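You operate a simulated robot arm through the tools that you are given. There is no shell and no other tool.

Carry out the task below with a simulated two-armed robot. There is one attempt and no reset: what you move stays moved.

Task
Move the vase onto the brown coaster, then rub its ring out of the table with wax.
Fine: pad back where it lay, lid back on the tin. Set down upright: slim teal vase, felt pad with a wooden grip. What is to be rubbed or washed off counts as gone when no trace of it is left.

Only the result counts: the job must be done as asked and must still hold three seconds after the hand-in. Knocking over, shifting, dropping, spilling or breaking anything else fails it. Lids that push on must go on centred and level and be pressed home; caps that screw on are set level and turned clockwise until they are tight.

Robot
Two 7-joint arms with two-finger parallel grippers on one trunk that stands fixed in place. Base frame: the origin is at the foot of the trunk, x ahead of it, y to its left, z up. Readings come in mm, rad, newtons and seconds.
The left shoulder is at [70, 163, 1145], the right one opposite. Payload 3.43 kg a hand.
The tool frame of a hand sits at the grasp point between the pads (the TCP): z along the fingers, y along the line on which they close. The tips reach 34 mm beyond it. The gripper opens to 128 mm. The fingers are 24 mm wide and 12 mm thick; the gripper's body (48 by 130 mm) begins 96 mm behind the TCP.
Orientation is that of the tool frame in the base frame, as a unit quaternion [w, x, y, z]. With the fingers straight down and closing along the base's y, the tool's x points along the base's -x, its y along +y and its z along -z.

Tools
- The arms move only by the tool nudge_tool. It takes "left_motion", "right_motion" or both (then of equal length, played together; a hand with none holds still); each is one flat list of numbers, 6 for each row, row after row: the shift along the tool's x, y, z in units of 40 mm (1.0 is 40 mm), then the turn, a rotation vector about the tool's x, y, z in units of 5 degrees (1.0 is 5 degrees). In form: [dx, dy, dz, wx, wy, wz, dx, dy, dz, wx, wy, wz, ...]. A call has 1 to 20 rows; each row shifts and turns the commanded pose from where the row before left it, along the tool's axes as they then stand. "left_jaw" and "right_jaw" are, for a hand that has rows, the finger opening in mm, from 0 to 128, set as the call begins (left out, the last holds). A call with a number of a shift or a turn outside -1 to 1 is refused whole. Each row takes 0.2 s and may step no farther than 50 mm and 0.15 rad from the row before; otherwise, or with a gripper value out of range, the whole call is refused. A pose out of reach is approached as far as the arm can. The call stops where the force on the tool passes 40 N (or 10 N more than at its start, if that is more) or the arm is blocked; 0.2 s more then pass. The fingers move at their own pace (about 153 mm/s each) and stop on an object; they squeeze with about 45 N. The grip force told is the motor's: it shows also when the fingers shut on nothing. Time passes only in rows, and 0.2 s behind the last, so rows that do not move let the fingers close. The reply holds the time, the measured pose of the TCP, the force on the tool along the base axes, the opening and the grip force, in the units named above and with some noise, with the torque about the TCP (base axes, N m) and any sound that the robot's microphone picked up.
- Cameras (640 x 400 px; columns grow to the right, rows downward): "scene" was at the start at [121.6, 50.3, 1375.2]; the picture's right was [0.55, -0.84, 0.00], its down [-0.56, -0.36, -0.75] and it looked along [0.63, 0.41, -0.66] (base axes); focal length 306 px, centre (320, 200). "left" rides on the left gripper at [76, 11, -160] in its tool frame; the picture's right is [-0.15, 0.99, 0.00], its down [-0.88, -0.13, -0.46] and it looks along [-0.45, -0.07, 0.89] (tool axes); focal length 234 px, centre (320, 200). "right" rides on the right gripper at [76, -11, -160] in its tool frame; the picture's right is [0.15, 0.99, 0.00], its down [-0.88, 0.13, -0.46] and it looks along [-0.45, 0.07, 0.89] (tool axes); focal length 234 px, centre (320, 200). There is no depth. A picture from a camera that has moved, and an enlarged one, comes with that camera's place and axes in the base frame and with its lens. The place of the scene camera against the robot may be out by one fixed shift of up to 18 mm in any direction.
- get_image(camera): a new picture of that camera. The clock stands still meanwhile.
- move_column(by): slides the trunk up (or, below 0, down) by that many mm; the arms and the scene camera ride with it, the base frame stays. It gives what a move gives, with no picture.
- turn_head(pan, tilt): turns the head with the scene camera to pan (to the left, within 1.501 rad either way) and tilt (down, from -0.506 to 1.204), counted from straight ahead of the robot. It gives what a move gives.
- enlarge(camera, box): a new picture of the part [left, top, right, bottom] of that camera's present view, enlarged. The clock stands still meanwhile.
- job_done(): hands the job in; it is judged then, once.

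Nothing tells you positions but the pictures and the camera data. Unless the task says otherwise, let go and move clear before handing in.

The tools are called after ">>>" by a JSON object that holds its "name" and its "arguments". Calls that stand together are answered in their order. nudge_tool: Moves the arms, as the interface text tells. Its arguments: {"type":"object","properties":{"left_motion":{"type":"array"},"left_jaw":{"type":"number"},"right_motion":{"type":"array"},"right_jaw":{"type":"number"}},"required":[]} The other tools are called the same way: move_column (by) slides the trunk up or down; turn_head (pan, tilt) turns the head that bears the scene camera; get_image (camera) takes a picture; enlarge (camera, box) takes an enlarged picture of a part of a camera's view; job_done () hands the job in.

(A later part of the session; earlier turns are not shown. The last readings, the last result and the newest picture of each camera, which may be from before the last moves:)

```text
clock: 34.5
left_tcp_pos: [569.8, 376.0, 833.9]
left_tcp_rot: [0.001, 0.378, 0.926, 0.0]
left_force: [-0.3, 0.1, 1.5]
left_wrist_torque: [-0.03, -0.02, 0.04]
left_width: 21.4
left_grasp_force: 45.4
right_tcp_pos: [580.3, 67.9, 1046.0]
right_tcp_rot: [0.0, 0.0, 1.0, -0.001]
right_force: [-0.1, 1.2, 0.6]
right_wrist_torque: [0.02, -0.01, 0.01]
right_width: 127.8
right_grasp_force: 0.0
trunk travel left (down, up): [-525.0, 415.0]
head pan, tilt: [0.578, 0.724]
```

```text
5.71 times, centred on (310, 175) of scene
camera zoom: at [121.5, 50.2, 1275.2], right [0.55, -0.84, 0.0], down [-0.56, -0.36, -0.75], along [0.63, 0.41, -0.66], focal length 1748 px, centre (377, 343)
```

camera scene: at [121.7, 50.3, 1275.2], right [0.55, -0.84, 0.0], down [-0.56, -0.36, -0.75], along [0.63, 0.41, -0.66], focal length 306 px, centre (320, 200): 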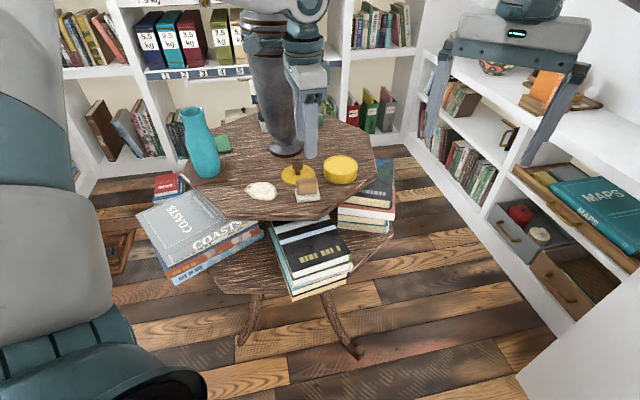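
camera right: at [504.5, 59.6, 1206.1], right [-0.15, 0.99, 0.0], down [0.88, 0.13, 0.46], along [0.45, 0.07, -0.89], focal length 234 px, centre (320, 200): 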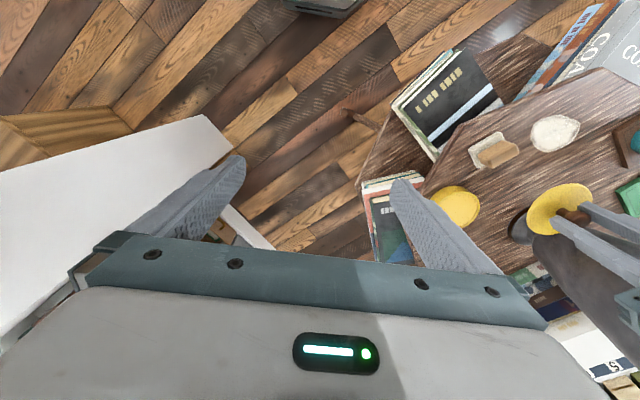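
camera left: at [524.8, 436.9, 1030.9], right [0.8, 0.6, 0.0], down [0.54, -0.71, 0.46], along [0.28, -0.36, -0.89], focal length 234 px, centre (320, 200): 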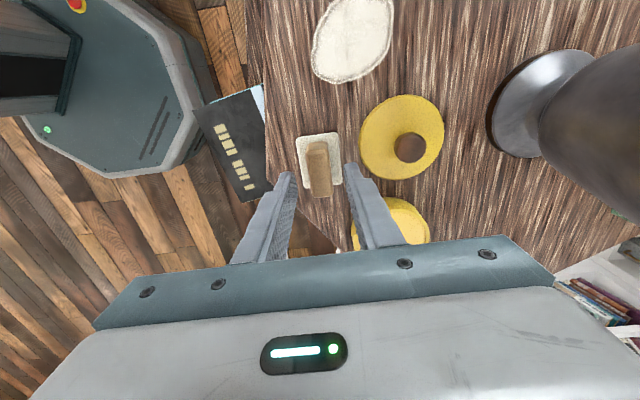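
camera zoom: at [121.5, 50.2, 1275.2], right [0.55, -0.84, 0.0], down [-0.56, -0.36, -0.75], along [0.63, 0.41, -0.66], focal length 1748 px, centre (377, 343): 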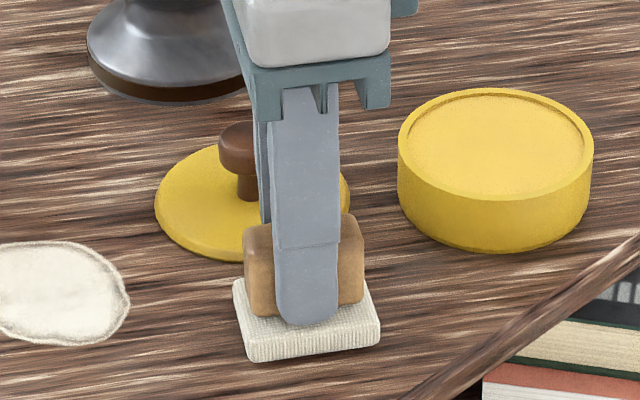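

The pad is gripped at 21.4 mm and centred on the TCP. Its home pose is TCP ≈ (569.8, 376.5, 832.5). I'll lift it and carry it over the open tin.

>>> {"name": "nudge_tool", "arguments": {"left_motion": [0, 0, -0.3, 0, 0, 0, 0, 0, -0.7, 0, 0, 0, 0, 0, -0.7, 0, 0, 0]}}

>>> {"name": "nudge_tool", "arguments": {"left_motion": [-0.631, 0.415, 0, 0, 0, 0, -0.631, 0.415, 0, 0, 0, 0, -0.631, 0.415, 0, 0, 0, 0, -0.631, 0.416, 0, 0, 0, 0]}}

>>> {"name": "get_image", "arguments": {"camera": "left"}}

>>> {"name": "enlarge", "arguments": {"camera": "left", "box": [250, 80, 390, 220]}}

>>> {"name": "enlarge", "arguments": {"camera": "scene", "box": [280, 90, 390, 200]}}

```text
clock: 35.3
left_tcp_pos: [571.0, 377.0, 899.8]
left_tcp_rot: [0.001, 0.378, 0.926, 0.0]
left_force: [-0.4, -0.3, 0.1]
left_wrist_torque: [-0.04, 0.0, -0.01]
left_width: 21.2
left_grasp_force: 45.0
right_tcp_pos: [581.3, 68.3, 1046.7]
right_tcp_rot: [0.001, 0.0, 1.0, 0.0]
right_force: [0.7, 0.0, 0.4]
right_wrist_torque: [-0.01, 0.01, 0.01]
right_width: 128.0
right_grasp_force: 0.0
trunk travel left (down, up): [-525.0, 415.0]
head pan, tilt: [0.578, 0.724]
```

```text
clock: 36.3
left_tcp_pos: [688.7, 355.4, 897.5]
left_tcp_rot: [-0.001, 0.378, 0.926, 0.0]
left_force: [0.1, 0.3, -0.2]
left_wrist_torque: [0.02, 0.03, 0.03]
left_width: 20.9
left_grasp_force: 44.8
right_tcp_pos: [583.0, 69.7, 1045.6]
right_tcp_rot: [-0.001, -0.002, 1.0, -0.001]
right_force: [0.5, -0.5, 0.5]
right_wrist_torque: [0.04, 0.01, -0.01]
right_width: 128.0
right_grasp_force: 0.1
trunk travel left (down, up): [-525.0, 415.0]
head pan, tilt: [0.578, 0.724]
```

```text
taken
camera left: at [642.0, 414.7, 1057.6], right [0.8, 0.6, 0.0], down [0.54, -0.71, 0.45], along [0.27, -0.36, -0.89], focal length 234 px, centre (320, 200)
```

left: 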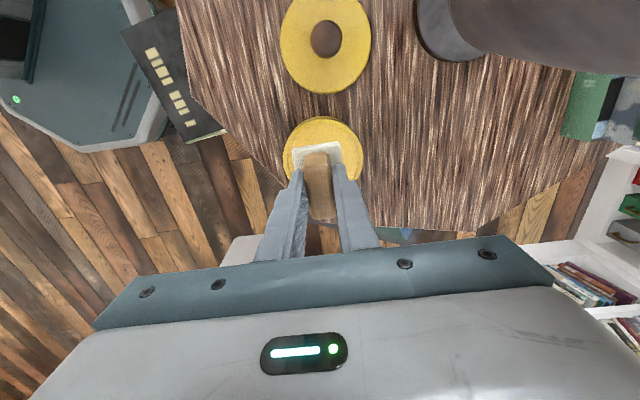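

```text
2.86 times, centred on (320, 150) of left
camera zoom: at [642.0, 414.7, 1057.6], right [0.8, 0.6, 0.0], down [0.54, -0.71, 0.45], along [0.27, -0.36, -0.89], focal length 669 px, centre (320, 343)
```

zoom: 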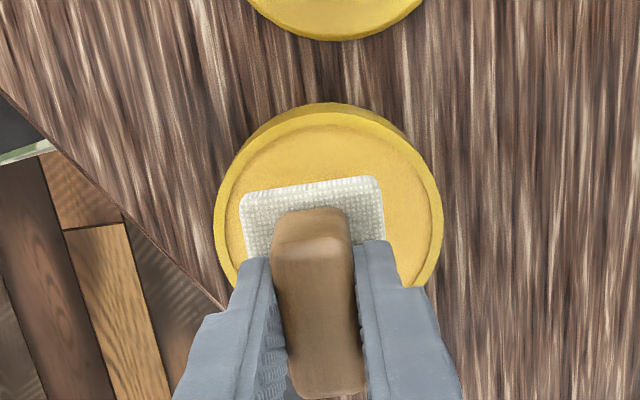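

```text
3.64 times, centred on (335, 145) of scene
camera zoom: at [122.9, 49.8, 1275.0], right [0.55, -0.84, 0.0], down [-0.56, -0.36, -0.75], along [0.63, 0.41, -0.66], focal length 1112 px, centre (266, 400)
```

zoom: 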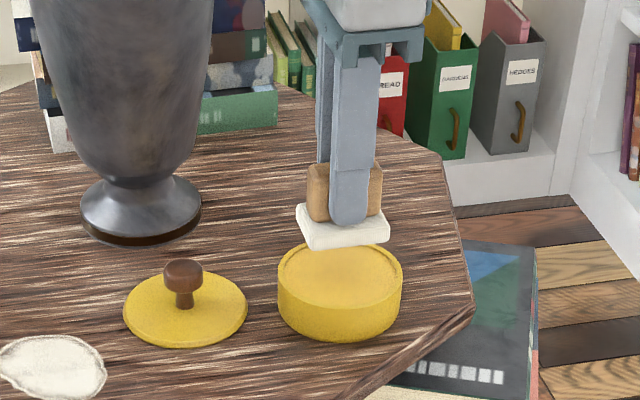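

The pad is centred over the tin to within about 2 mm. I'll correct that and lower it until it touches the wax.

>>> {"name": "nudge_tool", "arguments": {"left_motion": [-0.02, 0.05, 0, 0, 0, 0, 0, 0, 0.4, 0, 0, 0, 0, 0, 0.35, 0, 0, 0]}}

>>> {"name": "enlarge", "arguments": {"camera": "scene", "box": [300, 120, 380, 190]}}

>>> {"name": "enlarge", "arguments": {"camera": "left", "box": [250, 80, 390, 220]}}

```text
clock: 37.1
left_tcp_pos: [688.9, 356.3, 866.7]
left_tcp_rot: [0.001, 0.377, 0.926, -0.001]
left_force: [-0.1, 0.6, -1.3]
left_wrist_torque: [0.01, 0.04, 0.01]
left_width: 21.1
left_grasp_force: 45.5
right_tcp_pos: [580.8, 68.4, 1046.0]
right_tcp_rot: [0.0, -0.001, 1.0, 0.0]
right_force: [1.0, -0.1, -0.3]
right_wrist_torque: [0.01, -0.02, -0.02]
right_width: 128.1
right_grasp_force: 0.0
trunk travel left (down, up): [-525.0, 415.0]
head pan, tilt: [0.578, 0.724]
```

```text
5.71 times, centred on (340, 155) of scene
camera zoom: at [122.1, 50.4, 1275.1], right [0.55, -0.84, 0.0], down [-0.56, -0.36, -0.75], along [0.63, 0.41, -0.66], focal length 1748 px, centre (206, 457)
```

zoom: 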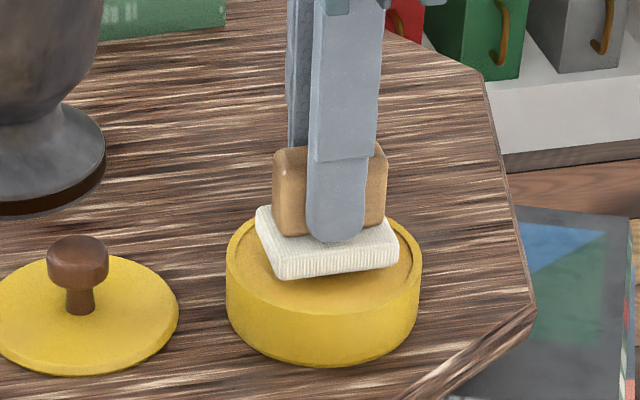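

```text
2.86 times, centred on (320, 150) of left
camera zoom: at [643.5, 414.9, 1026.7], right [0.8, 0.61, 0.0], down [0.54, -0.71, 0.46], along [0.28, -0.36, -0.89], focal length 669 px, centre (320, 343)
```

zoom: 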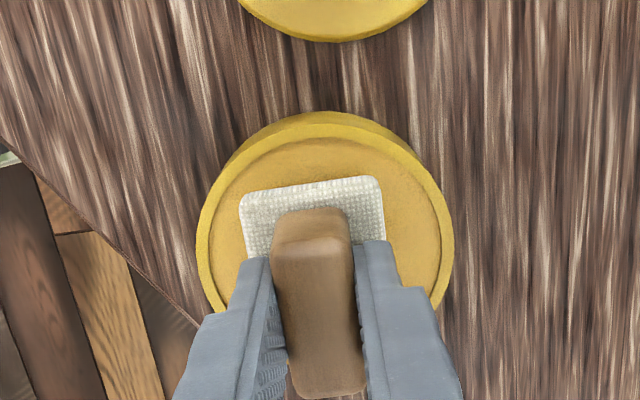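

>>> {"name": "nudge_tool", "arguments": {"left_motion": [0, 0, 0.05, 0, 0, 0]}}

>>> {"name": "nudge_tool", "arguments": {"left_motion": [0, 0, 0.05, 0, 0, 0]}}

>>> {"name": "nudge_tool", "arguments": {"left_motion": [0, 0, 0.04, 0, 0, 0]}}

```text
clock: 37.5
left_tcp_pos: [689.7, 354.3, 865.0]
left_tcp_rot: [0.0, 0.377, 0.926, 0.0]
left_force: [-1.0, 0.3, -1.4]
left_wrist_torque: [0.01, 0.0, 0.02]
left_width: 20.8
left_grasp_force: 44.9
right_tcp_pos: [580.1, 68.8, 1046.8]
right_tcp_rot: [0.001, -0.001, 1.0, 0.0]
right_force: [-0.3, -0.2, -0.4]
right_wrist_torque: [0.02, 0.04, 0.0]
right_width: 127.9
right_grasp_force: 0.1
trunk travel left (down, up): [-525.0, 415.0]
head pan, tilt: [0.578, 0.724]
```

```text
clock: 37.9
left_tcp_pos: [690.4, 354.9, 862.2]
left_tcp_rot: [0.0, 0.377, 0.926, 0.0]
left_force: [0.0, 0.2, -0.3]
left_wrist_torque: [-0.01, -0.02, 0.03]
left_width: 21.2
left_grasp_force: 44.9
right_tcp_pos: [580.9, 70.5, 1046.3]
right_tcp_rot: [0.0, -0.002, 1.0, 0.0]
right_force: [0.0, -0.1, 0.6]
right_wrist_torque: [-0.02, 0.01, -0.01]
right_width: 128.0
right_grasp_force: 0.1
trunk travel left (down, up): [-525.0, 415.0]
head pan, tilt: [0.578, 0.724]
```

```text
clock: 38.3
left_tcp_pos: [689.2, 355.0, 862.1]
left_tcp_rot: [0.0, 0.378, 0.926, 0.0]
left_force: [-0.7, 0.2, -0.5]
left_wrist_torque: [-0.02, -0.01, -0.01]
left_width: 20.9
left_grasp_force: 45.0
right_tcp_pos: [580.6, 68.0, 1046.5]
right_tcp_rot: [0.0, -0.001, 1.0, 0.0]
right_force: [-1.0, 0.7, -0.5]
right_wrist_torque: [-0.02, 0.04, 0.02]
right_width: 127.9
right_grasp_force: 0.1
trunk travel left (down, up): [-525.0, 415.0]
head pan, tilt: [0.578, 0.724]
```

>>> {"name": "nudge_tool", "arguments": {"left_motion": [0, 0, 0.05, 0, 0, 0]}}

>>> {"name": "enlarge", "arguments": {"camera": "scene", "box": [300, 120, 380, 190]}}

```text
clock: 38.7
left_tcp_pos: [689.4, 354.2, 861.3]
left_tcp_rot: [0.002, 0.378, 0.926, 0.0]
left_force: [0.6, 2.2, 4.7]
left_wrist_torque: [0.01, 0.06, 0.03]
left_width: 21.0
left_grasp_force: 45.0
right_tcp_pos: [581.7, 68.4, 1046.1]
right_tcp_rot: [0.0, -0.002, 1.0, -0.001]
right_force: [0.3, -0.4, -0.2]
right_wrist_torque: [0.0, 0.0, -0.03]
right_width: 128.0
right_grasp_force: 0.0
trunk travel left (down, up): [-525.0, 415.0]
head pan, tilt: [0.578, 0.724]
```

```text
5.71 times, centred on (340, 155) of scene
camera zoom: at [121.2, 50.1, 1275.4], right [0.55, -0.84, 0.0], down [-0.56, -0.36, -0.75], along [0.63, 0.41, -0.66], focal length 1748 px, centre (206, 457)
```

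zoom: 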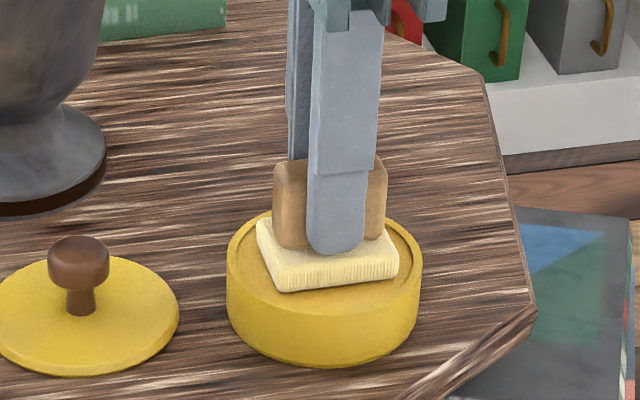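

The felt took on a yellow tint at contact, so it's loaded with wax. I'll lift it clear and carry it over to the stain.

>>> {"name": "nudge_tool", "arguments": {"left_motion": [0, 0, -0.2, 0, 0, 0, 0, 0, -0.5, 0, 0, 0, 0, 0, -0.6, 0, 0, 0]}}

>>> {"name": "enlarge", "arguments": {"camera": "scene", "box": [300, 100, 380, 190]}}

```text
clock: 39.5
left_tcp_pos: [689.6, 355.4, 913.5]
left_tcp_rot: [0.0, 0.377, 0.926, 0.0]
left_force: [0.3, 0.1, -0.5]
left_wrist_torque: [0.03, -0.02, 0.02]
left_width: 21.0
left_grasp_force: 44.7
right_tcp_pos: [580.3, 68.6, 1045.8]
right_tcp_rot: [0.001, 0.0, 1.0, 0.0]
right_force: [-0.9, -0.8, 0.8]
right_wrist_torque: [0.02, -0.01, -0.05]
right_width: 127.9
right_grasp_force: 0.0
trunk travel left (down, up): [-525.0, 415.0]
head pan, tilt: [0.578, 0.724]
```

```text
4.44 times, centred on (340, 145) of scene
camera zoom: at [121.5, 50.0, 1275.2], right [0.55, -0.84, 0.0], down [-0.56, -0.36, -0.75], along [0.63, 0.41, -0.66], focal length 1359 px, centre (231, 444)
```

zoom: 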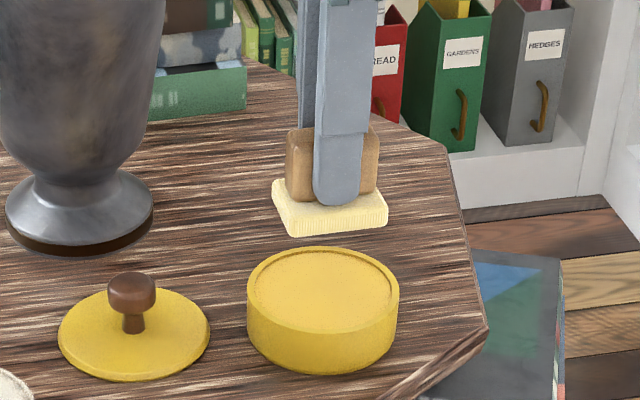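

The tin stayed put and the felt stays yellow with wax. I'll move above the stain.

>>> {"name": "nudge_tool", "arguments": {"left_motion": [0.84, -0.097, 0, 0, 0, 0, 0.84, -0.097, 0, 0, 0, 0, 0.84, -0.097, 0, 0, 0, 0, 0.84, -0.097, 0, 0, 0, 0, 0.84, -0.097, 0, 0, 0, 0, 0.84, -0.097, 0, 0, 0, 0]}}

>>> {"name": "get_image", "arguments": {"camera": "left"}}

>>> {"name": "enlarge", "arguments": {"camera": "left", "box": [240, 70, 400, 230]}}

>>> {"name": "enlarge", "arguments": {"camera": "scene", "box": [220, 100, 360, 220]}}

```text
clock: 40.9
left_tcp_pos: [528.4, 480.0, 912.4]
left_tcp_rot: [0.001, 0.378, 0.926, -0.001]
left_force: [-0.4, 0.1, -1.5]
left_wrist_torque: [0.0, -0.06, -0.02]
left_width: 20.9
left_grasp_force: 44.9
right_tcp_pos: [580.3, 70.8, 1046.6]
right_tcp_rot: [0.002, 0.0, 1.0, -0.001]
right_force: [-0.9, 0.4, -0.2]
right_wrist_torque: [-0.03, -0.04, 0.01]
right_width: 128.0
right_grasp_force: 0.0
trunk travel left (down, up): [-525.0, 415.0]
head pan, tilt: [0.578, 0.724]
```

```text
taken
camera left: at [481.9, 540.6, 1072.7], right [0.8, 0.6, 0.0], down [0.54, -0.71, 0.46], along [0.28, -0.36, -0.89], focal length 234 px, centre (320, 200)
```

left: 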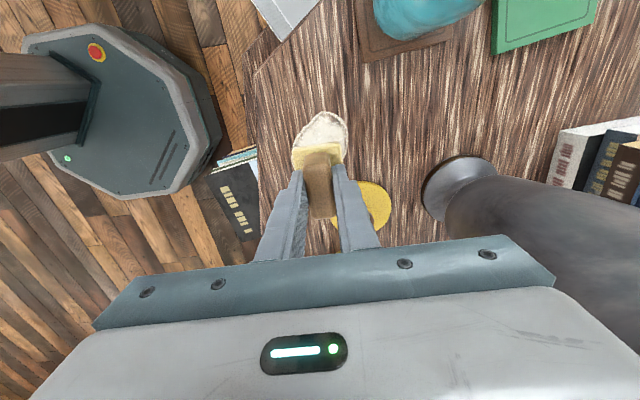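

```text
2.50 times, centred on (320, 150) of left
camera zoom: at [481.9, 540.6, 1072.7], right [0.8, 0.6, 0.0], down [0.54, -0.71, 0.46], along [0.28, -0.36, -0.89], focal length 585 px, centre (320, 325)
```

zoom: 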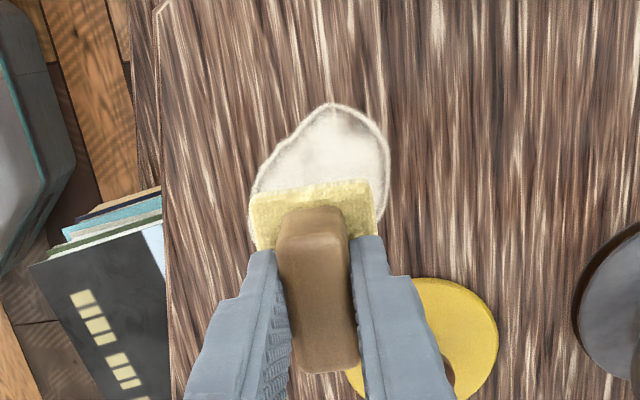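

```text
3.33 times, centred on (290, 160) of scene
camera zoom: at [120.5, 51.3, 1275.3], right [0.55, -0.84, 0.0], down [-0.56, -0.36, -0.75], along [0.63, 0.41, -0.66], focal length 1019 px, centre (420, 333)
```

zoom: 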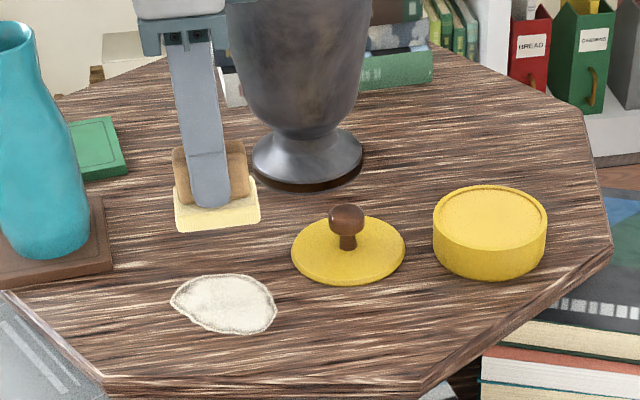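

The pad hovers over the stain. In the tool frame the stain spans roughly -33 to +44 mm along tool x and ±37 mm along tool y. I'll lower the pad onto it.

>>> {"name": "nudge_tool", "arguments": {"left_motion": [0, 0, 0.8, 0, 0, 0, 0, 0, 0.7, 0, 0, 0, 0, 0, 0.3, 0, 0, 0, 0, 0, 0.1, 0, 0, 0]}}

>>> {"name": "nudge_tool", "arguments": {"left_motion": [0, 0, 0.05, 0, 0, 0]}}

>>> {"name": "nudge_tool", "arguments": {"left_motion": [0, 0, 0.04, 0, 0, 0]}}

```text
clock: 41.9
left_tcp_pos: [526.8, 479.8, 835.1]
left_tcp_rot: [0.0, 0.377, 0.926, 0.0]
left_force: [-0.8, -0.1, 0.0]
left_wrist_torque: [0.0, -0.02, 0.01]
left_width: 21.0
left_grasp_force: 45.1
right_tcp_pos: [581.2, 67.7, 1046.2]
right_tcp_rot: [0.0, -0.001, 1.0, 0.0]
right_force: [-0.7, 0.2, 0.3]
right_wrist_torque: [-0.03, -0.02, -0.04]
right_width: 127.8
right_grasp_force: 0.1
trunk travel left (down, up): [-525.0, 415.0]
head pan, tilt: [0.578, 0.724]
```

```text
clock: 42.3
left_tcp_pos: [528.5, 479.0, 834.5]
left_tcp_rot: [0.001, 0.378, 0.926, 0.001]
left_force: [0.2, -0.4, -0.4]
left_wrist_torque: [0.01, 0.02, 0.0]
left_width: 21.1
left_grasp_force: 45.1
right_tcp_pos: [581.8, 68.6, 1046.6]
right_tcp_rot: [0.0, -0.002, 1.0, 0.0]
right_force: [0.2, 0.1, 0.3]
right_wrist_torque: [-0.01, -0.02, 0.02]
right_width: 128.0
right_grasp_force: 0.0
trunk travel left (down, up): [-525.0, 415.0]
head pan, tilt: [0.578, 0.724]
```

```text
clock: 42.7
left_tcp_pos: [529.2, 479.1, 833.3]
left_tcp_rot: [0.0, 0.378, 0.926, 0.0]
left_force: [0.3, -0.3, -1.1]
left_wrist_torque: [-0.02, -0.01, 0.03]
left_width: 21.0
left_grasp_force: 44.7
right_tcp_pos: [580.2, 68.2, 1047.3]
right_tcp_rot: [0.0, -0.001, 1.0, -0.001]
right_force: [0.1, -0.3, 0.3]
right_wrist_torque: [0.01, 0.0, 0.0]
right_width: 127.9
right_grasp_force: 0.1
trunk travel left (down, up): [-525.0, 415.0]
head pan, tilt: [0.578, 0.724]
```

>>> {"name": "nudge_tool", "arguments": {"left_motion": [0, 0, 0.04, 0, 0, 0]}}

>>> {"name": "nudge_tool", "arguments": {"left_motion": [0, 0, 0.03, 0, 0, 0]}}

```text
clock: 43.1
left_tcp_pos: [529.9, 478.2, 831.0]
left_tcp_rot: [0.0, 0.379, 0.926, 0.0]
left_force: [0.0, 0.4, -0.9]
left_wrist_torque: [-0.02, -0.04, 0.0]
left_width: 20.9
left_grasp_force: 45.3
right_tcp_pos: [579.7, 67.9, 1047.2]
right_tcp_rot: [0.0, -0.001, 1.0, 0.0]
right_force: [-0.5, 0.0, 0.5]
right_wrist_torque: [0.02, 0.02, 0.01]
right_width: 127.9
right_grasp_force: 0.0
trunk travel left (down, up): [-525.0, 415.0]
head pan, tilt: [0.578, 0.724]
```

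```text
clock: 43.5
left_tcp_pos: [529.0, 478.0, 832.3]
left_tcp_rot: [0.0, 0.377, 0.926, 0.001]
left_force: [-0.1, 2.3, 10.2]
left_wrist_torque: [-0.04, 0.03, 0.0]
left_width: 20.8
left_grasp_force: 44.6
right_tcp_pos: [580.3, 68.1, 1048.1]
right_tcp_rot: [0.0, -0.001, 1.0, 0.001]
right_force: [-0.9, -0.6, -0.3]
right_wrist_torque: [0.0, -0.02, 0.03]
right_width: 128.0
right_grasp_force: 0.1
trunk travel left (down, up): [-525.0, 415.0]
head pan, tilt: [0.578, 0.724]
```

The pad presses on the table with about 10 N. I'll start with a short rubbing stroke and watch the forces.

>>> {"name": "nudge_tool", "arguments": {"left_motion": [0, 0.25, 0, 0, 0, 0, 0, 0.25, 0, 0, 0, 0, 0, -0.25, 0, 0, 0, 0, 0, -0.25, 0, 0, 0, 0, 0, -0.25, 0, 0, 0, 0, 0, -0.25, 0, 0, 0, 0, 0, 0.25, 0, 0, 0, 0, 0, 0.25, 0, 0, 0, 0]}}

>>> {"name": "enlarge", "arguments": {"camera": "scene", "box": [220, 130, 340, 220]}}

>>> {"name": "enlarge", "arguments": {"camera": "left", "box": [240, 70, 400, 230]}}

```text
clock: 45.3
left_tcp_pos: [527.4, 476.9, 831.7]
left_tcp_rot: [0.0, 0.378, 0.926, 0.0]
left_force: [-3.1, -3.7, 9.7]
left_wrist_torque: [-0.34, -0.05, -0.09]
left_width: 21.0
left_grasp_force: 45.4
right_tcp_pos: [578.0, 67.9, 1048.3]
right_tcp_rot: [0.0, -0.001, 1.0, 0.0]
right_force: [-0.2, 0.0, 0.4]
right_wrist_torque: [0.02, 0.03, 0.01]
right_width: 128.0
right_grasp_force: 0.1
trunk travel left (down, up): [-525.0, 415.0]
head pan, tilt: [0.578, 0.724]
```

```text
4.44 times, centred on (280, 175) of scene
camera zoom: at [120.1, 48.8, 1275.3], right [0.55, -0.84, 0.0], down [-0.56, -0.36, -0.75], along [0.63, 0.41, -0.66], focal length 1359 px, centre (498, 311)
```

zoom: 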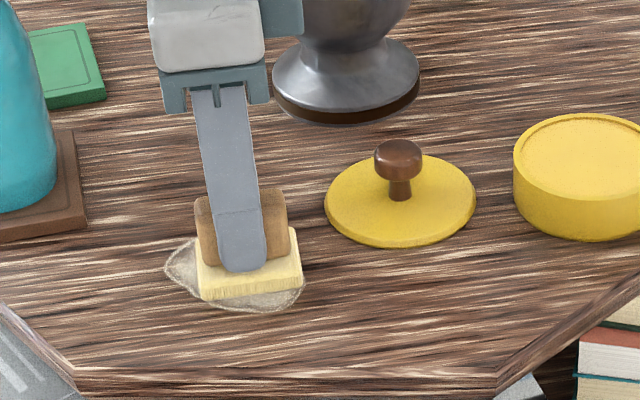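

```text
2.50 times, centred on (320, 150) of left
camera zoom: at [481.9, 536.9, 991.7], right [0.8, 0.6, 0.0], down [0.54, -0.71, 0.46], along [0.28, -0.36, -0.89], focal length 585 px, centre (320, 325)
```

zoom: 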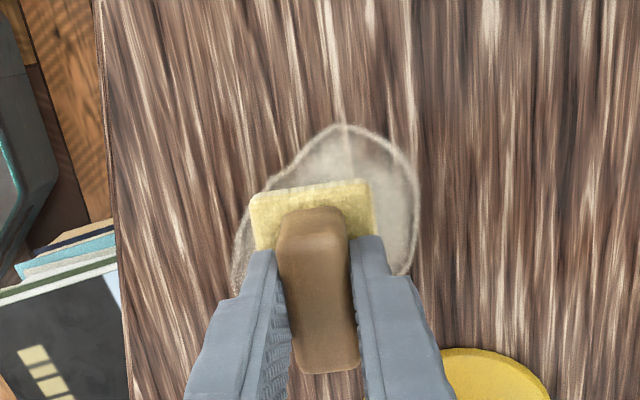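

The stain is already fading under the pad. I'll keep rubbing with strokes shifted to cover the whole patch.

>>> {"name": "nudge_tool", "arguments": {"left_motion": [0.2, 0, 0, 0, 0, 0, 0.2, 0, 0, 0, 0, 0, 0, 0.25, 0, 0, 0, 0, 0, 0.25, 0, 0, 0, 0, 0, -0.25, 0, 0, 0, 0, 0, -0.25, 0, 0, 0, 0, 0, -0.25, 0, 0, 0, 0, 0, -0.25, 0, 0, 0, 0, 0, 0.25, 0, 0, 0, 0, 0, 0.25, 0, 0, 0, 0, 0, 0.25, 0, 0, 0, 0, 0, 0.25, 0, 0, 0, 0, 0, -0.25, 0, 0, 0, 0, 0, -0.25, 0, 0, 0, 0]}}

>>> {"name": "enlarge", "arguments": {"camera": "scene", "box": [220, 130, 340, 220]}}

>>> {"name": "enlarge", "arguments": {"camera": "left", "box": [240, 70, 400, 230]}}

```text
clock: 48.3
left_tcp_pos: [518.7, 488.4, 832.7]
left_tcp_rot: [0.001, 0.378, 0.926, 0.0]
left_force: [2.7, 3.7, 14.2]
left_wrist_torque: [0.12, 0.03, -0.05]
left_width: 20.8
left_grasp_force: 45.0
right_tcp_pos: [579.8, 68.1, 1047.4]
right_tcp_rot: [0.0, 0.0, 1.0, 0.0]
right_force: [0.5, -0.3, -0.9]
right_wrist_torque: [-0.02, 0.0, 0.02]
right_width: 128.2
right_grasp_force: 0.1
trunk travel left (down, up): [-525.0, 415.0]
head pan, tilt: [0.578, 0.724]
```

```text
4.44 times, centred on (280, 175) of scene
camera zoom: at [121.1, 49.8, 1275.3], right [0.55, -0.84, 0.0], down [-0.56, -0.36, -0.75], along [0.63, 0.41, -0.66], focal length 1359 px, centre (498, 311)
```

zoom: 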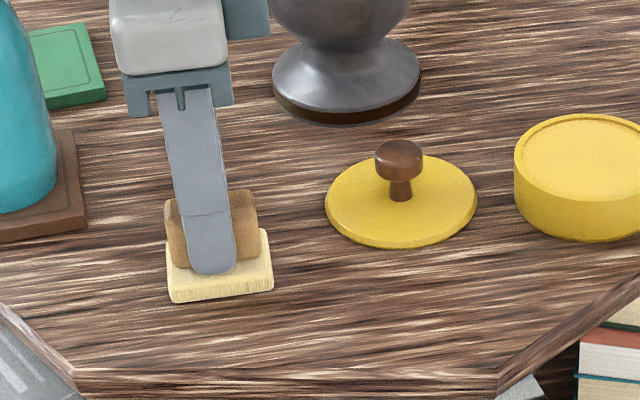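

```text
2.50 times, centred on (320, 150) of left
camera zoom: at [471.7, 549.6, 991.5], right [0.8, 0.6, 0.0], down [0.54, -0.71, 0.46], along [0.28, -0.36, -0.89], focal length 585 px, centre (320, 325)
```

zoom: 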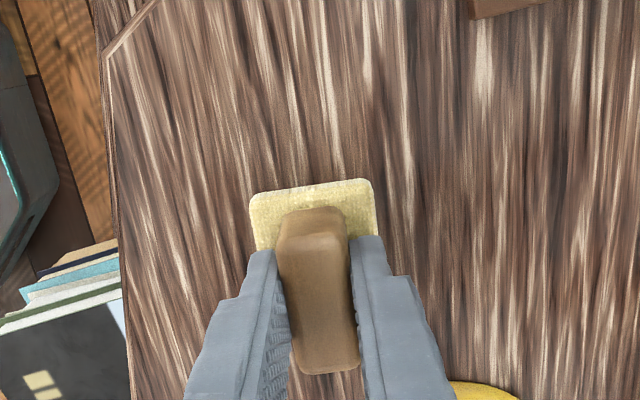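

The stain looks gone around the pad. I'll make a few more strokes over the remaining area for thoroughness before lifting to inspect.

>>> {"name": "nudge_tool", "arguments": {"left_motion": [-0.25, 0, 0, 0, 0, 0, -0.2, 0, 0, 0, 0, 0, -0.2, 0, 0, 0, 0, 0, 0, 0.25, 0, 0, 0, 0, 0, 0.25, 0, 0, 0, 0, 0, -0.25, 0, 0, 0, 0, 0, -0.25, 0, 0, 0, 0, 0, -0.25, 0, 0, 0, 0, 0, -0.25, 0, 0, 0, 0, 0, 0.25, 0, 0, 0, 0, 0, 0.25, 0, 0, 0, 0, 0.25, 0, 0, 0, 0, 0, 0.25, 0, 0, 0, 0, 0, 0, 0.25, 0, 0, 0, 0, 0, 0.25, 0, 0, 0, 0, 0, -0.25, 0, 0, 0, 0, 0, -0.25, 0, 0, 0, 0, 0, -0.25, 0, 0, 0, 0, 0, 0.25, 0, 0, 0, 0]}}

>>> {"name": "enlarge", "arguments": {"camera": "scene", "box": [220, 130, 340, 220]}}

```text
clock: 52.3
left_tcp_pos: [521.9, 484.2, 831.0]
left_tcp_rot: [0.0, 0.378, 0.926, 0.0]
left_force: [-2.0, -1.5, 5.3]
left_wrist_torque: [-0.09, -0.05, -0.03]
left_width: 21.1
left_grasp_force: 45.3
right_tcp_pos: [579.1, 68.0, 1046.5]
right_tcp_rot: [0.0, 0.0, 1.0, 0.0]
right_force: [0.5, 0.5, 0.4]
right_wrist_torque: [-0.01, 0.02, 0.02]
right_width: 128.0
right_grasp_force: 0.3
trunk travel left (down, up): [-525.0, 415.0]
head pan, tilt: [0.578, 0.724]
```

```text
4.44 times, centred on (280, 175) of scene
camera zoom: at [121.0, 49.6, 1275.2], right [0.55, -0.84, 0.0], down [-0.56, -0.36, -0.75], along [0.63, 0.41, -0.66], focal length 1359 px, centre (498, 311)
```

zoom: 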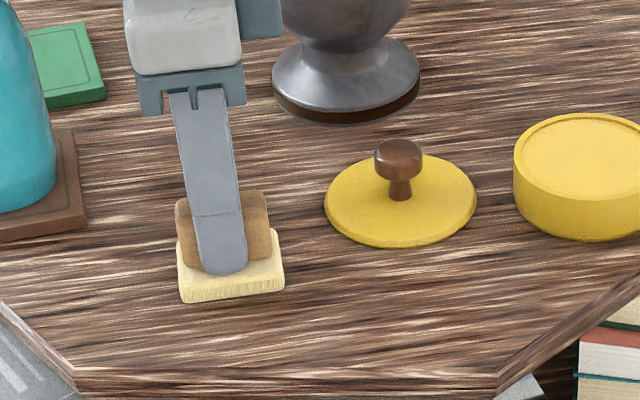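

Now I'll lift the pad and inspect the table where the stain was.

>>> {"name": "nudge_tool", "arguments": {"left_motion": [0, 0, -0.3, 0, 0, 0, 0, 0, -0.7, 0, 0, 0, 0, 0, -0.7, 0, 0, 0]}}

>>> {"name": "enlarge", "arguments": {"camera": "scene", "box": [220, 150, 310, 220]}}

>>> {"name": "enlarge", "arguments": {"camera": "left", "box": [240, 70, 400, 230]}}

>>> {"name": "enlarge", "arguments": {"camera": "right", "box": [430, 90, 600, 240]}}

```text
clock: 53.1
left_tcp_pos: [520.2, 484.6, 899.1]
left_tcp_rot: [0.0, 0.378, 0.926, 0.0]
left_force: [-0.3, 0.2, -0.2]
left_wrist_torque: [0.02, -0.02, -0.03]
left_width: 20.9
left_grasp_force: 44.7
right_tcp_pos: [581.3, 67.2, 1046.6]
right_tcp_rot: [0.001, 0.0, 1.0, 0.0]
right_force: [0.3, -0.4, 0.4]
right_wrist_torque: [-0.01, -0.02, -0.03]
right_width: 128.0
right_grasp_force: 0.1
trunk travel left (down, up): [-525.0, 415.0]
head pan, tilt: [0.578, 0.724]
```

```text
5.71 times, centred on (265, 185) of scene
camera zoom: at [121.4, 50.0, 1275.2], right [0.55, -0.84, 0.0], down [-0.56, -0.36, -0.75], along [0.63, 0.41, -0.66], focal length 1748 px, centre (634, 286)
```

zoom: 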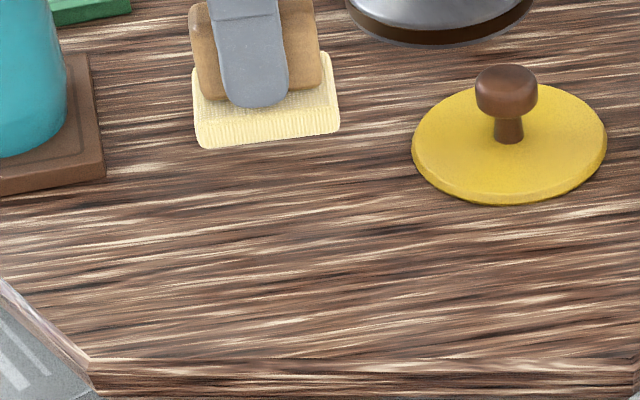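

```text
2.50 times, centred on (320, 150) of left
camera zoom: at [473.7, 544.8, 1058.5], right [0.8, 0.6, 0.0], down [0.54, -0.71, 0.46], along [0.28, -0.36, -0.89], focal length 585 px, centre (320, 325)
```

zoom: 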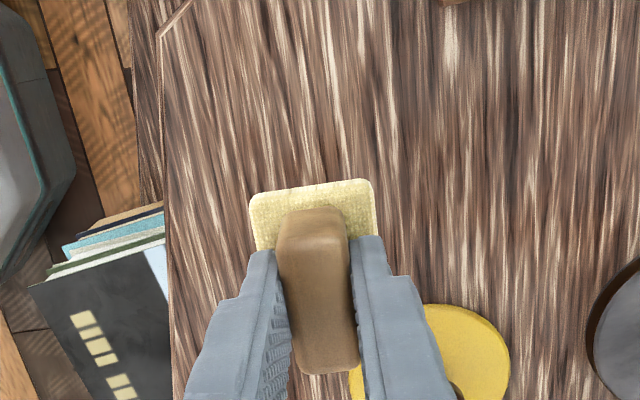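

```text
2.67 times, centred on (515, 165) of right
camera zoom: at [504.9, 58.5, 1206.0], right [-0.15, 0.99, 0.0], down [0.88, 0.13, 0.46], along [0.45, 0.07, -0.89], focal length 624 px, centre (-200, 293)
```

zoom: 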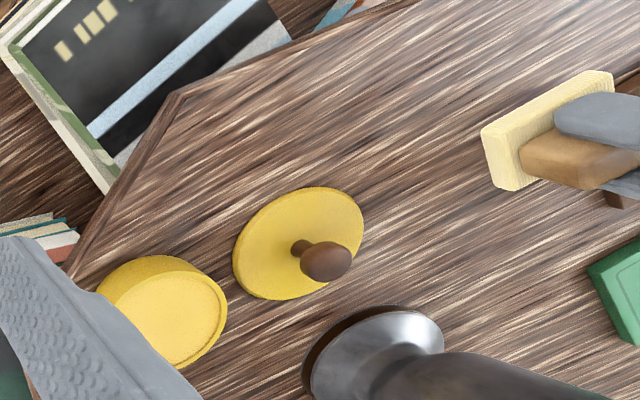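

The stain is completely gone with no trace left. Now I'll carry the pad back above its original spot.

>>> {"name": "nudge_tool", "arguments": {"left_motion": [-0.689, -0.2765, 0, 0, 0, 0, -0.689, -0.2765, 0, 0, 0, 0, -0.689, -0.2765, 0, 0, 0, 0, -0.689, -0.2765, 0, 0, 0, 0]}}

>>> {"name": "nudge_tool", "arguments": {"left_motion": [0, 0, 0, 0, 0, 0]}}

>>> {"name": "enlarge", "arguments": {"camera": "left", "box": [250, 60, 390, 200]}}

>>> {"name": "enlarge", "arguments": {"camera": "scene", "box": [230, 130, 390, 230]}}

```text
clock: 54.1
left_tcp_pos: [570.9, 377.1, 898.8]
left_tcp_rot: [-0.001, 0.378, 0.926, 0.001]
left_force: [-0.5, -0.1, -0.8]
left_wrist_torque: [0.03, 0.01, 0.0]
left_width: 21.3
left_grasp_force: 44.5
right_tcp_pos: [581.9, 68.6, 1046.6]
right_tcp_rot: [0.0, -0.001, 1.0, 0.0]
right_force: [0.3, 0.5, -0.7]
right_wrist_torque: [0.02, 0.03, 0.03]
right_width: 128.2
right_grasp_force: 0.1
trunk travel left (down, up): [-525.0, 415.0]
head pan, tilt: [0.578, 0.724]
```

```text
clock: 54.5
left_tcp_pos: [569.9, 378.0, 899.5]
left_tcp_rot: [0.0, 0.377, 0.926, 0.0]
left_force: [-0.4, 0.0, -0.4]
left_wrist_torque: [0.01, 0.04, 0.01]
left_width: 20.9
left_grasp_force: 45.2
right_tcp_pos: [581.0, 67.8, 1047.4]
right_tcp_rot: [0.0, 0.0, 1.0, 0.0]
right_force: [0.0, -1.2, 0.7]
right_wrist_torque: [0.02, 0.04, 0.03]
right_width: 127.9
right_grasp_force: 0.1
trunk travel left (down, up): [-525.0, 415.0]
head pan, tilt: [0.578, 0.724]
```

```text
2.86 times, centred on (320, 130) of left
camera zoom: at [524.0, 437.3, 1059.2], right [0.8, 0.6, 0.0], down [0.54, -0.71, 0.46], along [0.28, -0.36, -0.89], focal length 669 px, centre (320, 400)
```

zoom: 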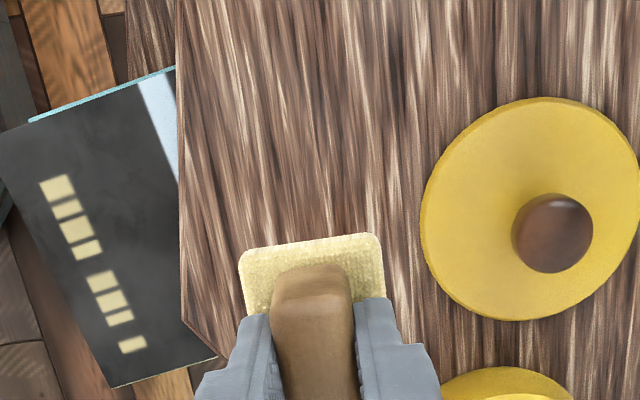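

```text
4.00 times, centred on (310, 180) of scene
camera zoom: at [122.1, 49.9, 1275.1], right [0.55, -0.84, 0.0], down [-0.56, -0.36, -0.75], along [0.63, 0.41, -0.66], focal length 1223 px, centre (360, 280)
```

zoom: 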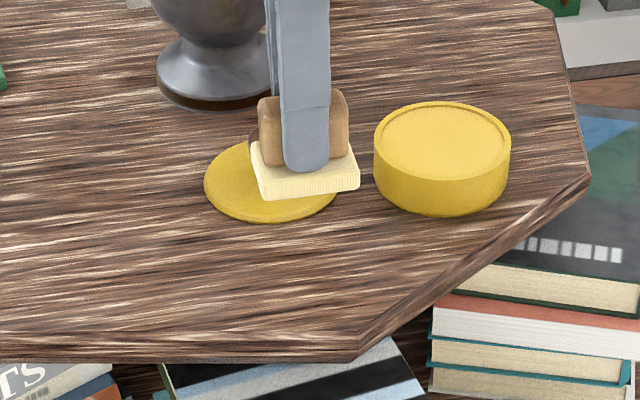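

The hand is above the home spot to within about 1 mm. I'll lower the pad.

>>> {"name": "nudge_tool", "arguments": {"left_motion": [0, -0.015, 0.7, 0, 0, 0, 0, 0, 0.6, 0, 0, 0, 0, 0, 0.25, 0, 0, 0]}}

>>> {"name": "nudge_tool", "arguments": {"left_motion": [0, 0, 0.05, 0, 0, 0]}}

>>> {"name": "nudge_tool", "arguments": {"left_motion": [0, 0, 0.04, 0, 0, 0]}}

```text
clock: 55.3
left_tcp_pos: [569.6, 375.3, 837.2]
left_tcp_rot: [0.001, 0.377, 0.926, 0.0]
left_force: [-0.6, 0.1, 0.0]
left_wrist_torque: [0.02, 0.01, 0.01]
left_width: 20.8
left_grasp_force: 44.9
right_tcp_pos: [580.6, 69.2, 1045.9]
right_tcp_rot: [0.001, -0.001, 1.0, -0.001]
right_force: [-0.1, 0.6, -1.0]
right_wrist_torque: [-0.02, 0.04, 0.01]
right_width: 128.1
right_grasp_force: 0.1
trunk travel left (down, up): [-525.0, 415.0]
head pan, tilt: [0.578, 0.724]
```

```text
clock: 55.7
left_tcp_pos: [570.0, 375.3, 835.6]
left_tcp_rot: [0.0, 0.378, 0.926, -0.001]
left_force: [-0.1, 0.2, -0.7]
left_wrist_torque: [0.0, 0.01, 0.04]
left_width: 21.0
left_grasp_force: 45.0
right_tcp_pos: [580.9, 67.2, 1046.0]
right_tcp_rot: [0.0, 0.0, 1.0, 0.0]
right_force: [0.7, 0.1, 0.0]
right_wrist_torque: [0.02, -0.02, -0.05]
right_width: 128.4
right_grasp_force: 0.1
trunk travel left (down, up): [-525.0, 415.0]
head pan, tilt: [0.578, 0.724]
```

```text
clock: 56.1
left_tcp_pos: [570.9, 376.4, 834.0]
left_tcp_rot: [0.0, 0.378, 0.926, 0.0]
left_force: [-0.3, 1.3, -0.6]
left_wrist_torque: [-0.01, 0.03, 0.02]
left_width: 21.0
left_grasp_force: 45.3
right_tcp_pos: [580.1, 67.8, 1046.5]
right_tcp_rot: [0.0, 0.0, 1.0, 0.0]
right_force: [-0.1, -0.8, 0.8]
right_wrist_torque: [-0.02, 0.02, 0.01]
right_width: 128.1
right_grasp_force: 0.2
trunk travel left (down, up): [-525.0, 415.0]
head pan, tilt: [0.578, 0.724]
```

>>> {"name": "nudge_tool", "arguments": {"left_motion": [0, 0, 0.04, 0, 0, 0]}}

>>> {"name": "nudge_tool", "arguments": {"left_motion": [0, 0, 0.03, 0, 0, 0]}}

```text
clock: 56.5
left_tcp_pos: [569.7, 376.6, 830.8]
left_tcp_rot: [0.0, 0.378, 0.926, 0.0]
left_force: [-0.6, -0.3, -0.1]
left_wrist_torque: [-0.05, 0.01, 0.0]
left_width: 20.9
left_grasp_force: 44.7
right_tcp_pos: [580.2, 68.3, 1046.0]
right_tcp_rot: [-0.001, -0.001, 1.0, 0.001]
right_force: [0.5, 0.6, 0.2]
right_wrist_torque: [0.02, 0.04, -0.03]
right_width: 128.1
right_grasp_force: 0.0
trunk travel left (down, up): [-525.0, 415.0]
head pan, tilt: [0.578, 0.724]
```

```text
clock: 56.9
left_tcp_pos: [568.9, 376.7, 831.1]
left_tcp_rot: [0.0, 0.377, 0.926, 0.0]
left_force: [0.7, 1.1, 4.9]
left_wrist_torque: [0.02, 0.1, 0.03]
left_width: 21.0
left_grasp_force: 45.0
right_tcp_pos: [581.1, 68.1, 1047.2]
right_tcp_rot: [0.0, 0.0, 1.0, 0.0]
right_force: [-1.0, -1.2, 0.2]
right_wrist_torque: [-0.02, 0.04, 0.01]
right_width: 128.0
right_grasp_force: 0.0
trunk travel left (down, up): [-525.0, 415.0]
head pan, tilt: [0.578, 0.724]
```

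The pad touches the table. I'll open the fingers to 42 mm and rise straight up.

>>> {"name": "nudge_tool", "arguments": {"left_motion": [0, 0, 0, 0, 0, 0, 0, 0, 0, 0, 0, 0], "left_jaw": 42}}

>>> {"name": "nudge_tool", "arguments": {"left_motion": [0, 0, -0.3, 0, 0, 0, 0, 0, -0.8, 0, 0, 0, 0, 0, -0.9, 0, 0, 0, 0, 0, -0.9, 0, 0, 0]}}

>>> {"name": "enlarge", "arguments": {"camera": "left", "box": [250, 60, 390, 200]}}

>>> {"name": "enlarge", "arguments": {"camera": "scene", "box": [230, 130, 390, 230]}}

```text
clock: 57.5
left_tcp_pos: [570.0, 377.2, 831.0]
left_tcp_rot: [0.0, 0.377, 0.926, 0.0]
left_force: [-0.1, -0.6, -0.3]
left_wrist_torque: [0.04, -0.01, 0.0]
left_width: 41.9
left_grasp_force: 0.1
right_tcp_pos: [580.8, 68.0, 1046.3]
right_tcp_rot: [0.0, -0.001, 1.0, 0.0]
right_force: [-0.2, 0.3, 0.2]
right_wrist_torque: [0.0, 0.03, -0.01]
right_width: 128.1
right_grasp_force: 0.1
trunk travel left (down, up): [-525.0, 415.0]
head pan, tilt: [0.578, 0.724]
```

```text
clock: 58.5
left_tcp_pos: [568.9, 375.2, 947.6]
left_tcp_rot: [0.0, 0.378, 0.926, -0.001]
left_force: [-0.6, 0.3, -0.3]
left_wrist_torque: [0.04, 0.0, 0.0]
left_width: 42.0
left_grasp_force: 0.0
right_tcp_pos: [579.8, 67.8, 1045.7]
right_tcp_rot: [0.0, 0.0, 1.0, 0.0]
right_force: [0.0, 0.0, -0.6]
right_wrist_torque: [-0.02, -0.04, 0.0]
right_width: 127.8
right_grasp_force: 0.0
trunk travel left (down, up): [-525.0, 415.0]
head pan, tilt: [0.578, 0.724]
```

```text
2.86 times, centred on (320, 130) of left
camera zoom: at [522.6, 434.5, 1108.1], right [0.8, 0.6, 0.0], down [0.54, -0.71, 0.46], along [0.28, -0.36, -0.89], focal length 669 px, centre (320, 400)
```

zoom: 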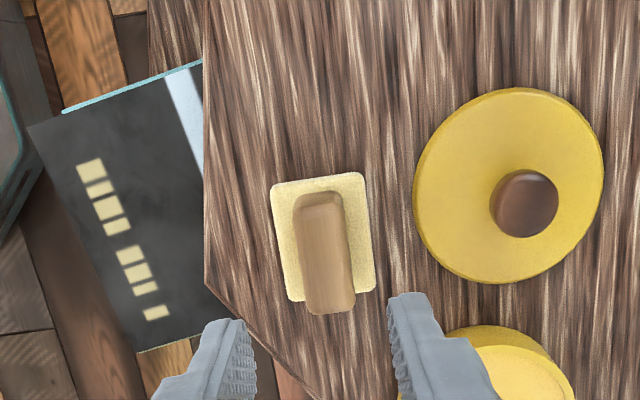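

```text
4.00 times, centred on (310, 180) of scene
camera zoom: at [121.0, 49.7, 1275.2], right [0.55, -0.84, 0.0], down [-0.56, -0.36, -0.75], along [0.63, 0.41, -0.66], focal length 1223 px, centre (360, 280)
```

zoom: 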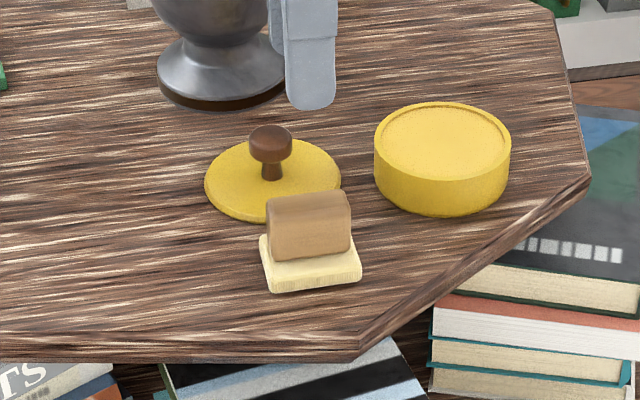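

The pad is back on its spot within about a millimetre. Next I'll turn the hand back 90° and move over the lid's knob.

>>> {"name": "nudge_tool", "arguments": {"left_motion": [0, 0, 0, 0, 0, -0.994, 0, 0, 0, 0, 0, -0.994, 0, 0, 0, 0, 0, -0.994, 0, 0, 0, 0, 0, -0.994, 0, 0, 0, 0, 0, -0.994, 0, 0, 0, 0, 0, -0.994, 0, 0, 0, 0, 0, -0.994, 0, 0, 0, 0, 0, -0.994, 0, 0, 0, 0, 0, -0.994, 0, 0, 0, 0, 0, -0.994, 0, 0, 0, 0, 0, -0.994, 0, 0, 0, 0, 0, -0.994, 0, 0, 0, 0, 0, -0.994, 0, 0, 0, 0, 0, -0.994, 0, 0, 0, 0, 0, -0.994, 0, 0, 0, 0, 0, -0.994, 0, 0, 0, 0, 0, -0.994, 0, 0, 0, 0, 0, -0.994], "left_jaw": 60}}

>>> {"name": "nudge_tool", "arguments": {"left_motion": [-0.7, 0.058, 0, 0, 0, 0, -0.7, 0.058, 0, 0, 0, 0, -0.69, 0.06, 0, 0, 0, 0]}}

>>> {"name": "get_image", "arguments": {"camera": "left"}}

>>> {"name": "enlarge", "arguments": {"camera": "left", "box": [250, 80, 390, 200]}}

```text
clock: 62.3
left_tcp_pos: [569.6, 376.3, 946.6]
left_tcp_rot: [0.0, -0.384, 0.923, 0.0]
left_force: [-0.3, -0.5, -0.1]
left_wrist_torque: [0.0, 0.0, -0.01]
left_width: 60.0
left_grasp_force: 0.1
right_tcp_pos: [580.5, 67.6, 1046.0]
right_tcp_rot: [0.001, -0.001, 1.0, 0.001]
right_force: [-0.2, 0.3, 0.3]
right_wrist_torque: [0.0, 0.04, 0.0]
right_width: 127.9
right_grasp_force: 0.1
trunk travel left (down, up): [-525.0, 415.0]
head pan, tilt: [0.578, 0.724]
```

```text
clock: 63.1
left_tcp_pos: [624.9, 441.5, 945.0]
left_tcp_rot: [0.0, -0.383, 0.924, 0.0]
left_force: [0.5, 0.1, -0.1]
left_wrist_torque: [-0.03, 0.02, -0.02]
left_width: 59.7
left_grasp_force: 0.1
right_tcp_pos: [581.4, 69.2, 1047.2]
right_tcp_rot: [-0.001, 0.0, 1.0, 0.0]
right_force: [0.7, -0.6, -0.6]
right_wrist_torque: [-0.02, 0.02, -0.02]
right_width: 128.1
right_grasp_force: 0.0
trunk travel left (down, up): [-525.0, 415.0]
head pan, tilt: [0.578, 0.724]
```

```text
taken
camera left: at [563.5, 395.2, 1106.0], right [-0.6, 0.8, 0.0], down [0.71, 0.53, 0.45], along [0.36, 0.27, -0.89], focal length 234 px, centre (320, 200)
```

left: 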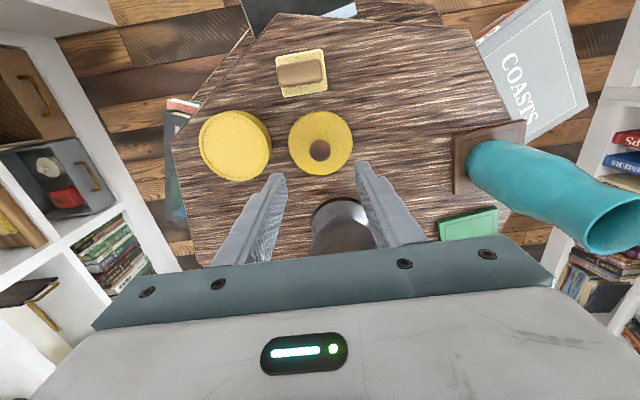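

```text
3.33 times, centred on (320, 140) of left
camera zoom: at [563.5, 395.2, 1106.0], right [-0.6, 0.8, 0.0], down [0.71, 0.53, 0.45], along [0.36, 0.27, -0.89], focal length 781 px, centre (320, 400)
```

zoom: 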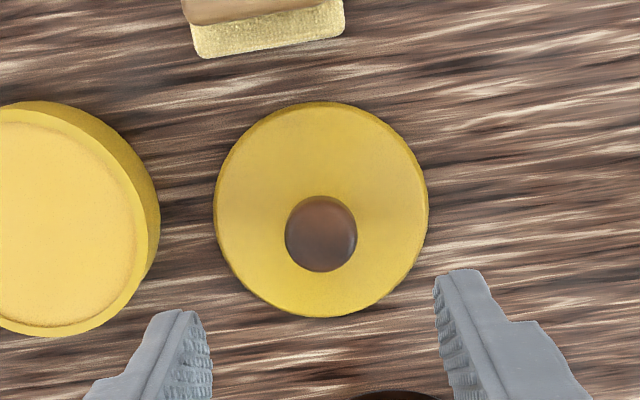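

The knob is exactly under the hand. I'll lower to the same grasp height as before, TCP z ≈ 830.

>>> {"name": "nudge_tool", "arguments": {"left_motion": [0, 0, 0.8, 0, 0, 0, 0, 0, 0.8, 0, 0, 0, 0, 0, 0.8, 0, 0, 0, 0, 0, 0.45, 0, 0, 0], "left_jaw": 60}}

>>> {"name": "enlarge", "arguments": {"camera": "left", "box": [250, 100, 390, 220]}}

>>> {"name": "enlarge", "arguments": {"camera": "scene", "box": [250, 110, 350, 200]}}

```text
clock: 64.1
left_tcp_pos: [623.1, 440.1, 831.9]
left_tcp_rot: [0.0, -0.384, 0.923, 0.0]
left_force: [0.0, 0.7, -0.2]
left_wrist_torque: [-0.01, -0.02, 0.01]
left_width: 60.0
left_grasp_force: 0.0
right_tcp_pos: [580.7, 68.0, 1046.8]
right_tcp_rot: [0.0, -0.001, 1.0, 0.001]
right_force: [-0.1, 0.2, -0.5]
right_wrist_torque: [-0.02, -0.05, -0.01]
right_width: 128.1
right_grasp_force: 0.1
trunk travel left (down, up): [-525.0, 415.0]
head pan, tilt: [0.578, 0.724]
```

```text
3.33 times, centred on (320, 160) of left
camera zoom: at [562.3, 393.3, 990.6], right [-0.6, 0.8, 0.0], down [0.71, 0.53, 0.46], along [0.36, 0.27, -0.89], focal length 781 px, centre (320, 333)
```

zoom: 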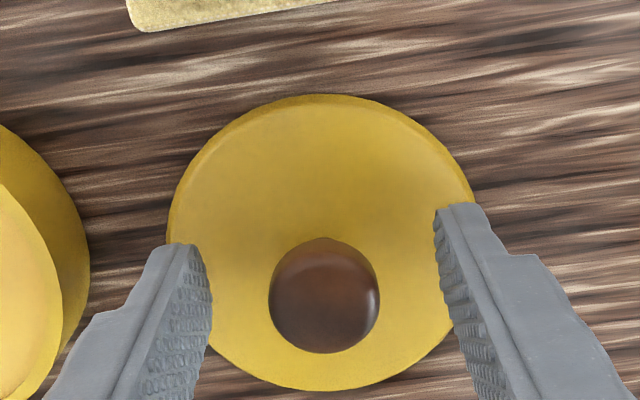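

```text
4.44 times, centred on (300, 155) of scene
camera zoom: at [122.0, 50.5, 1275.1], right [0.55, -0.84, 0.0], down [-0.56, -0.36, -0.75], along [0.63, 0.41, -0.66], focal length 1359 px, centre (409, 400)
```

zoom: 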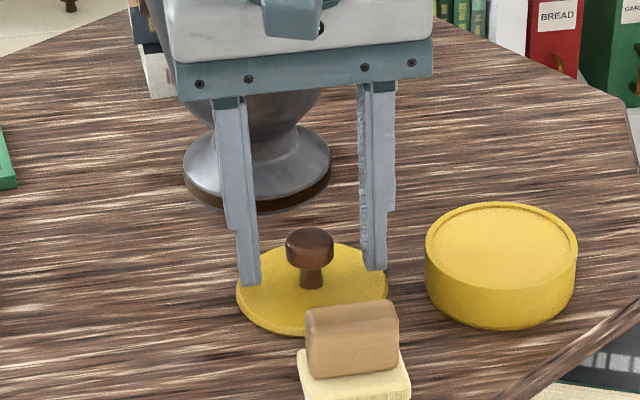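

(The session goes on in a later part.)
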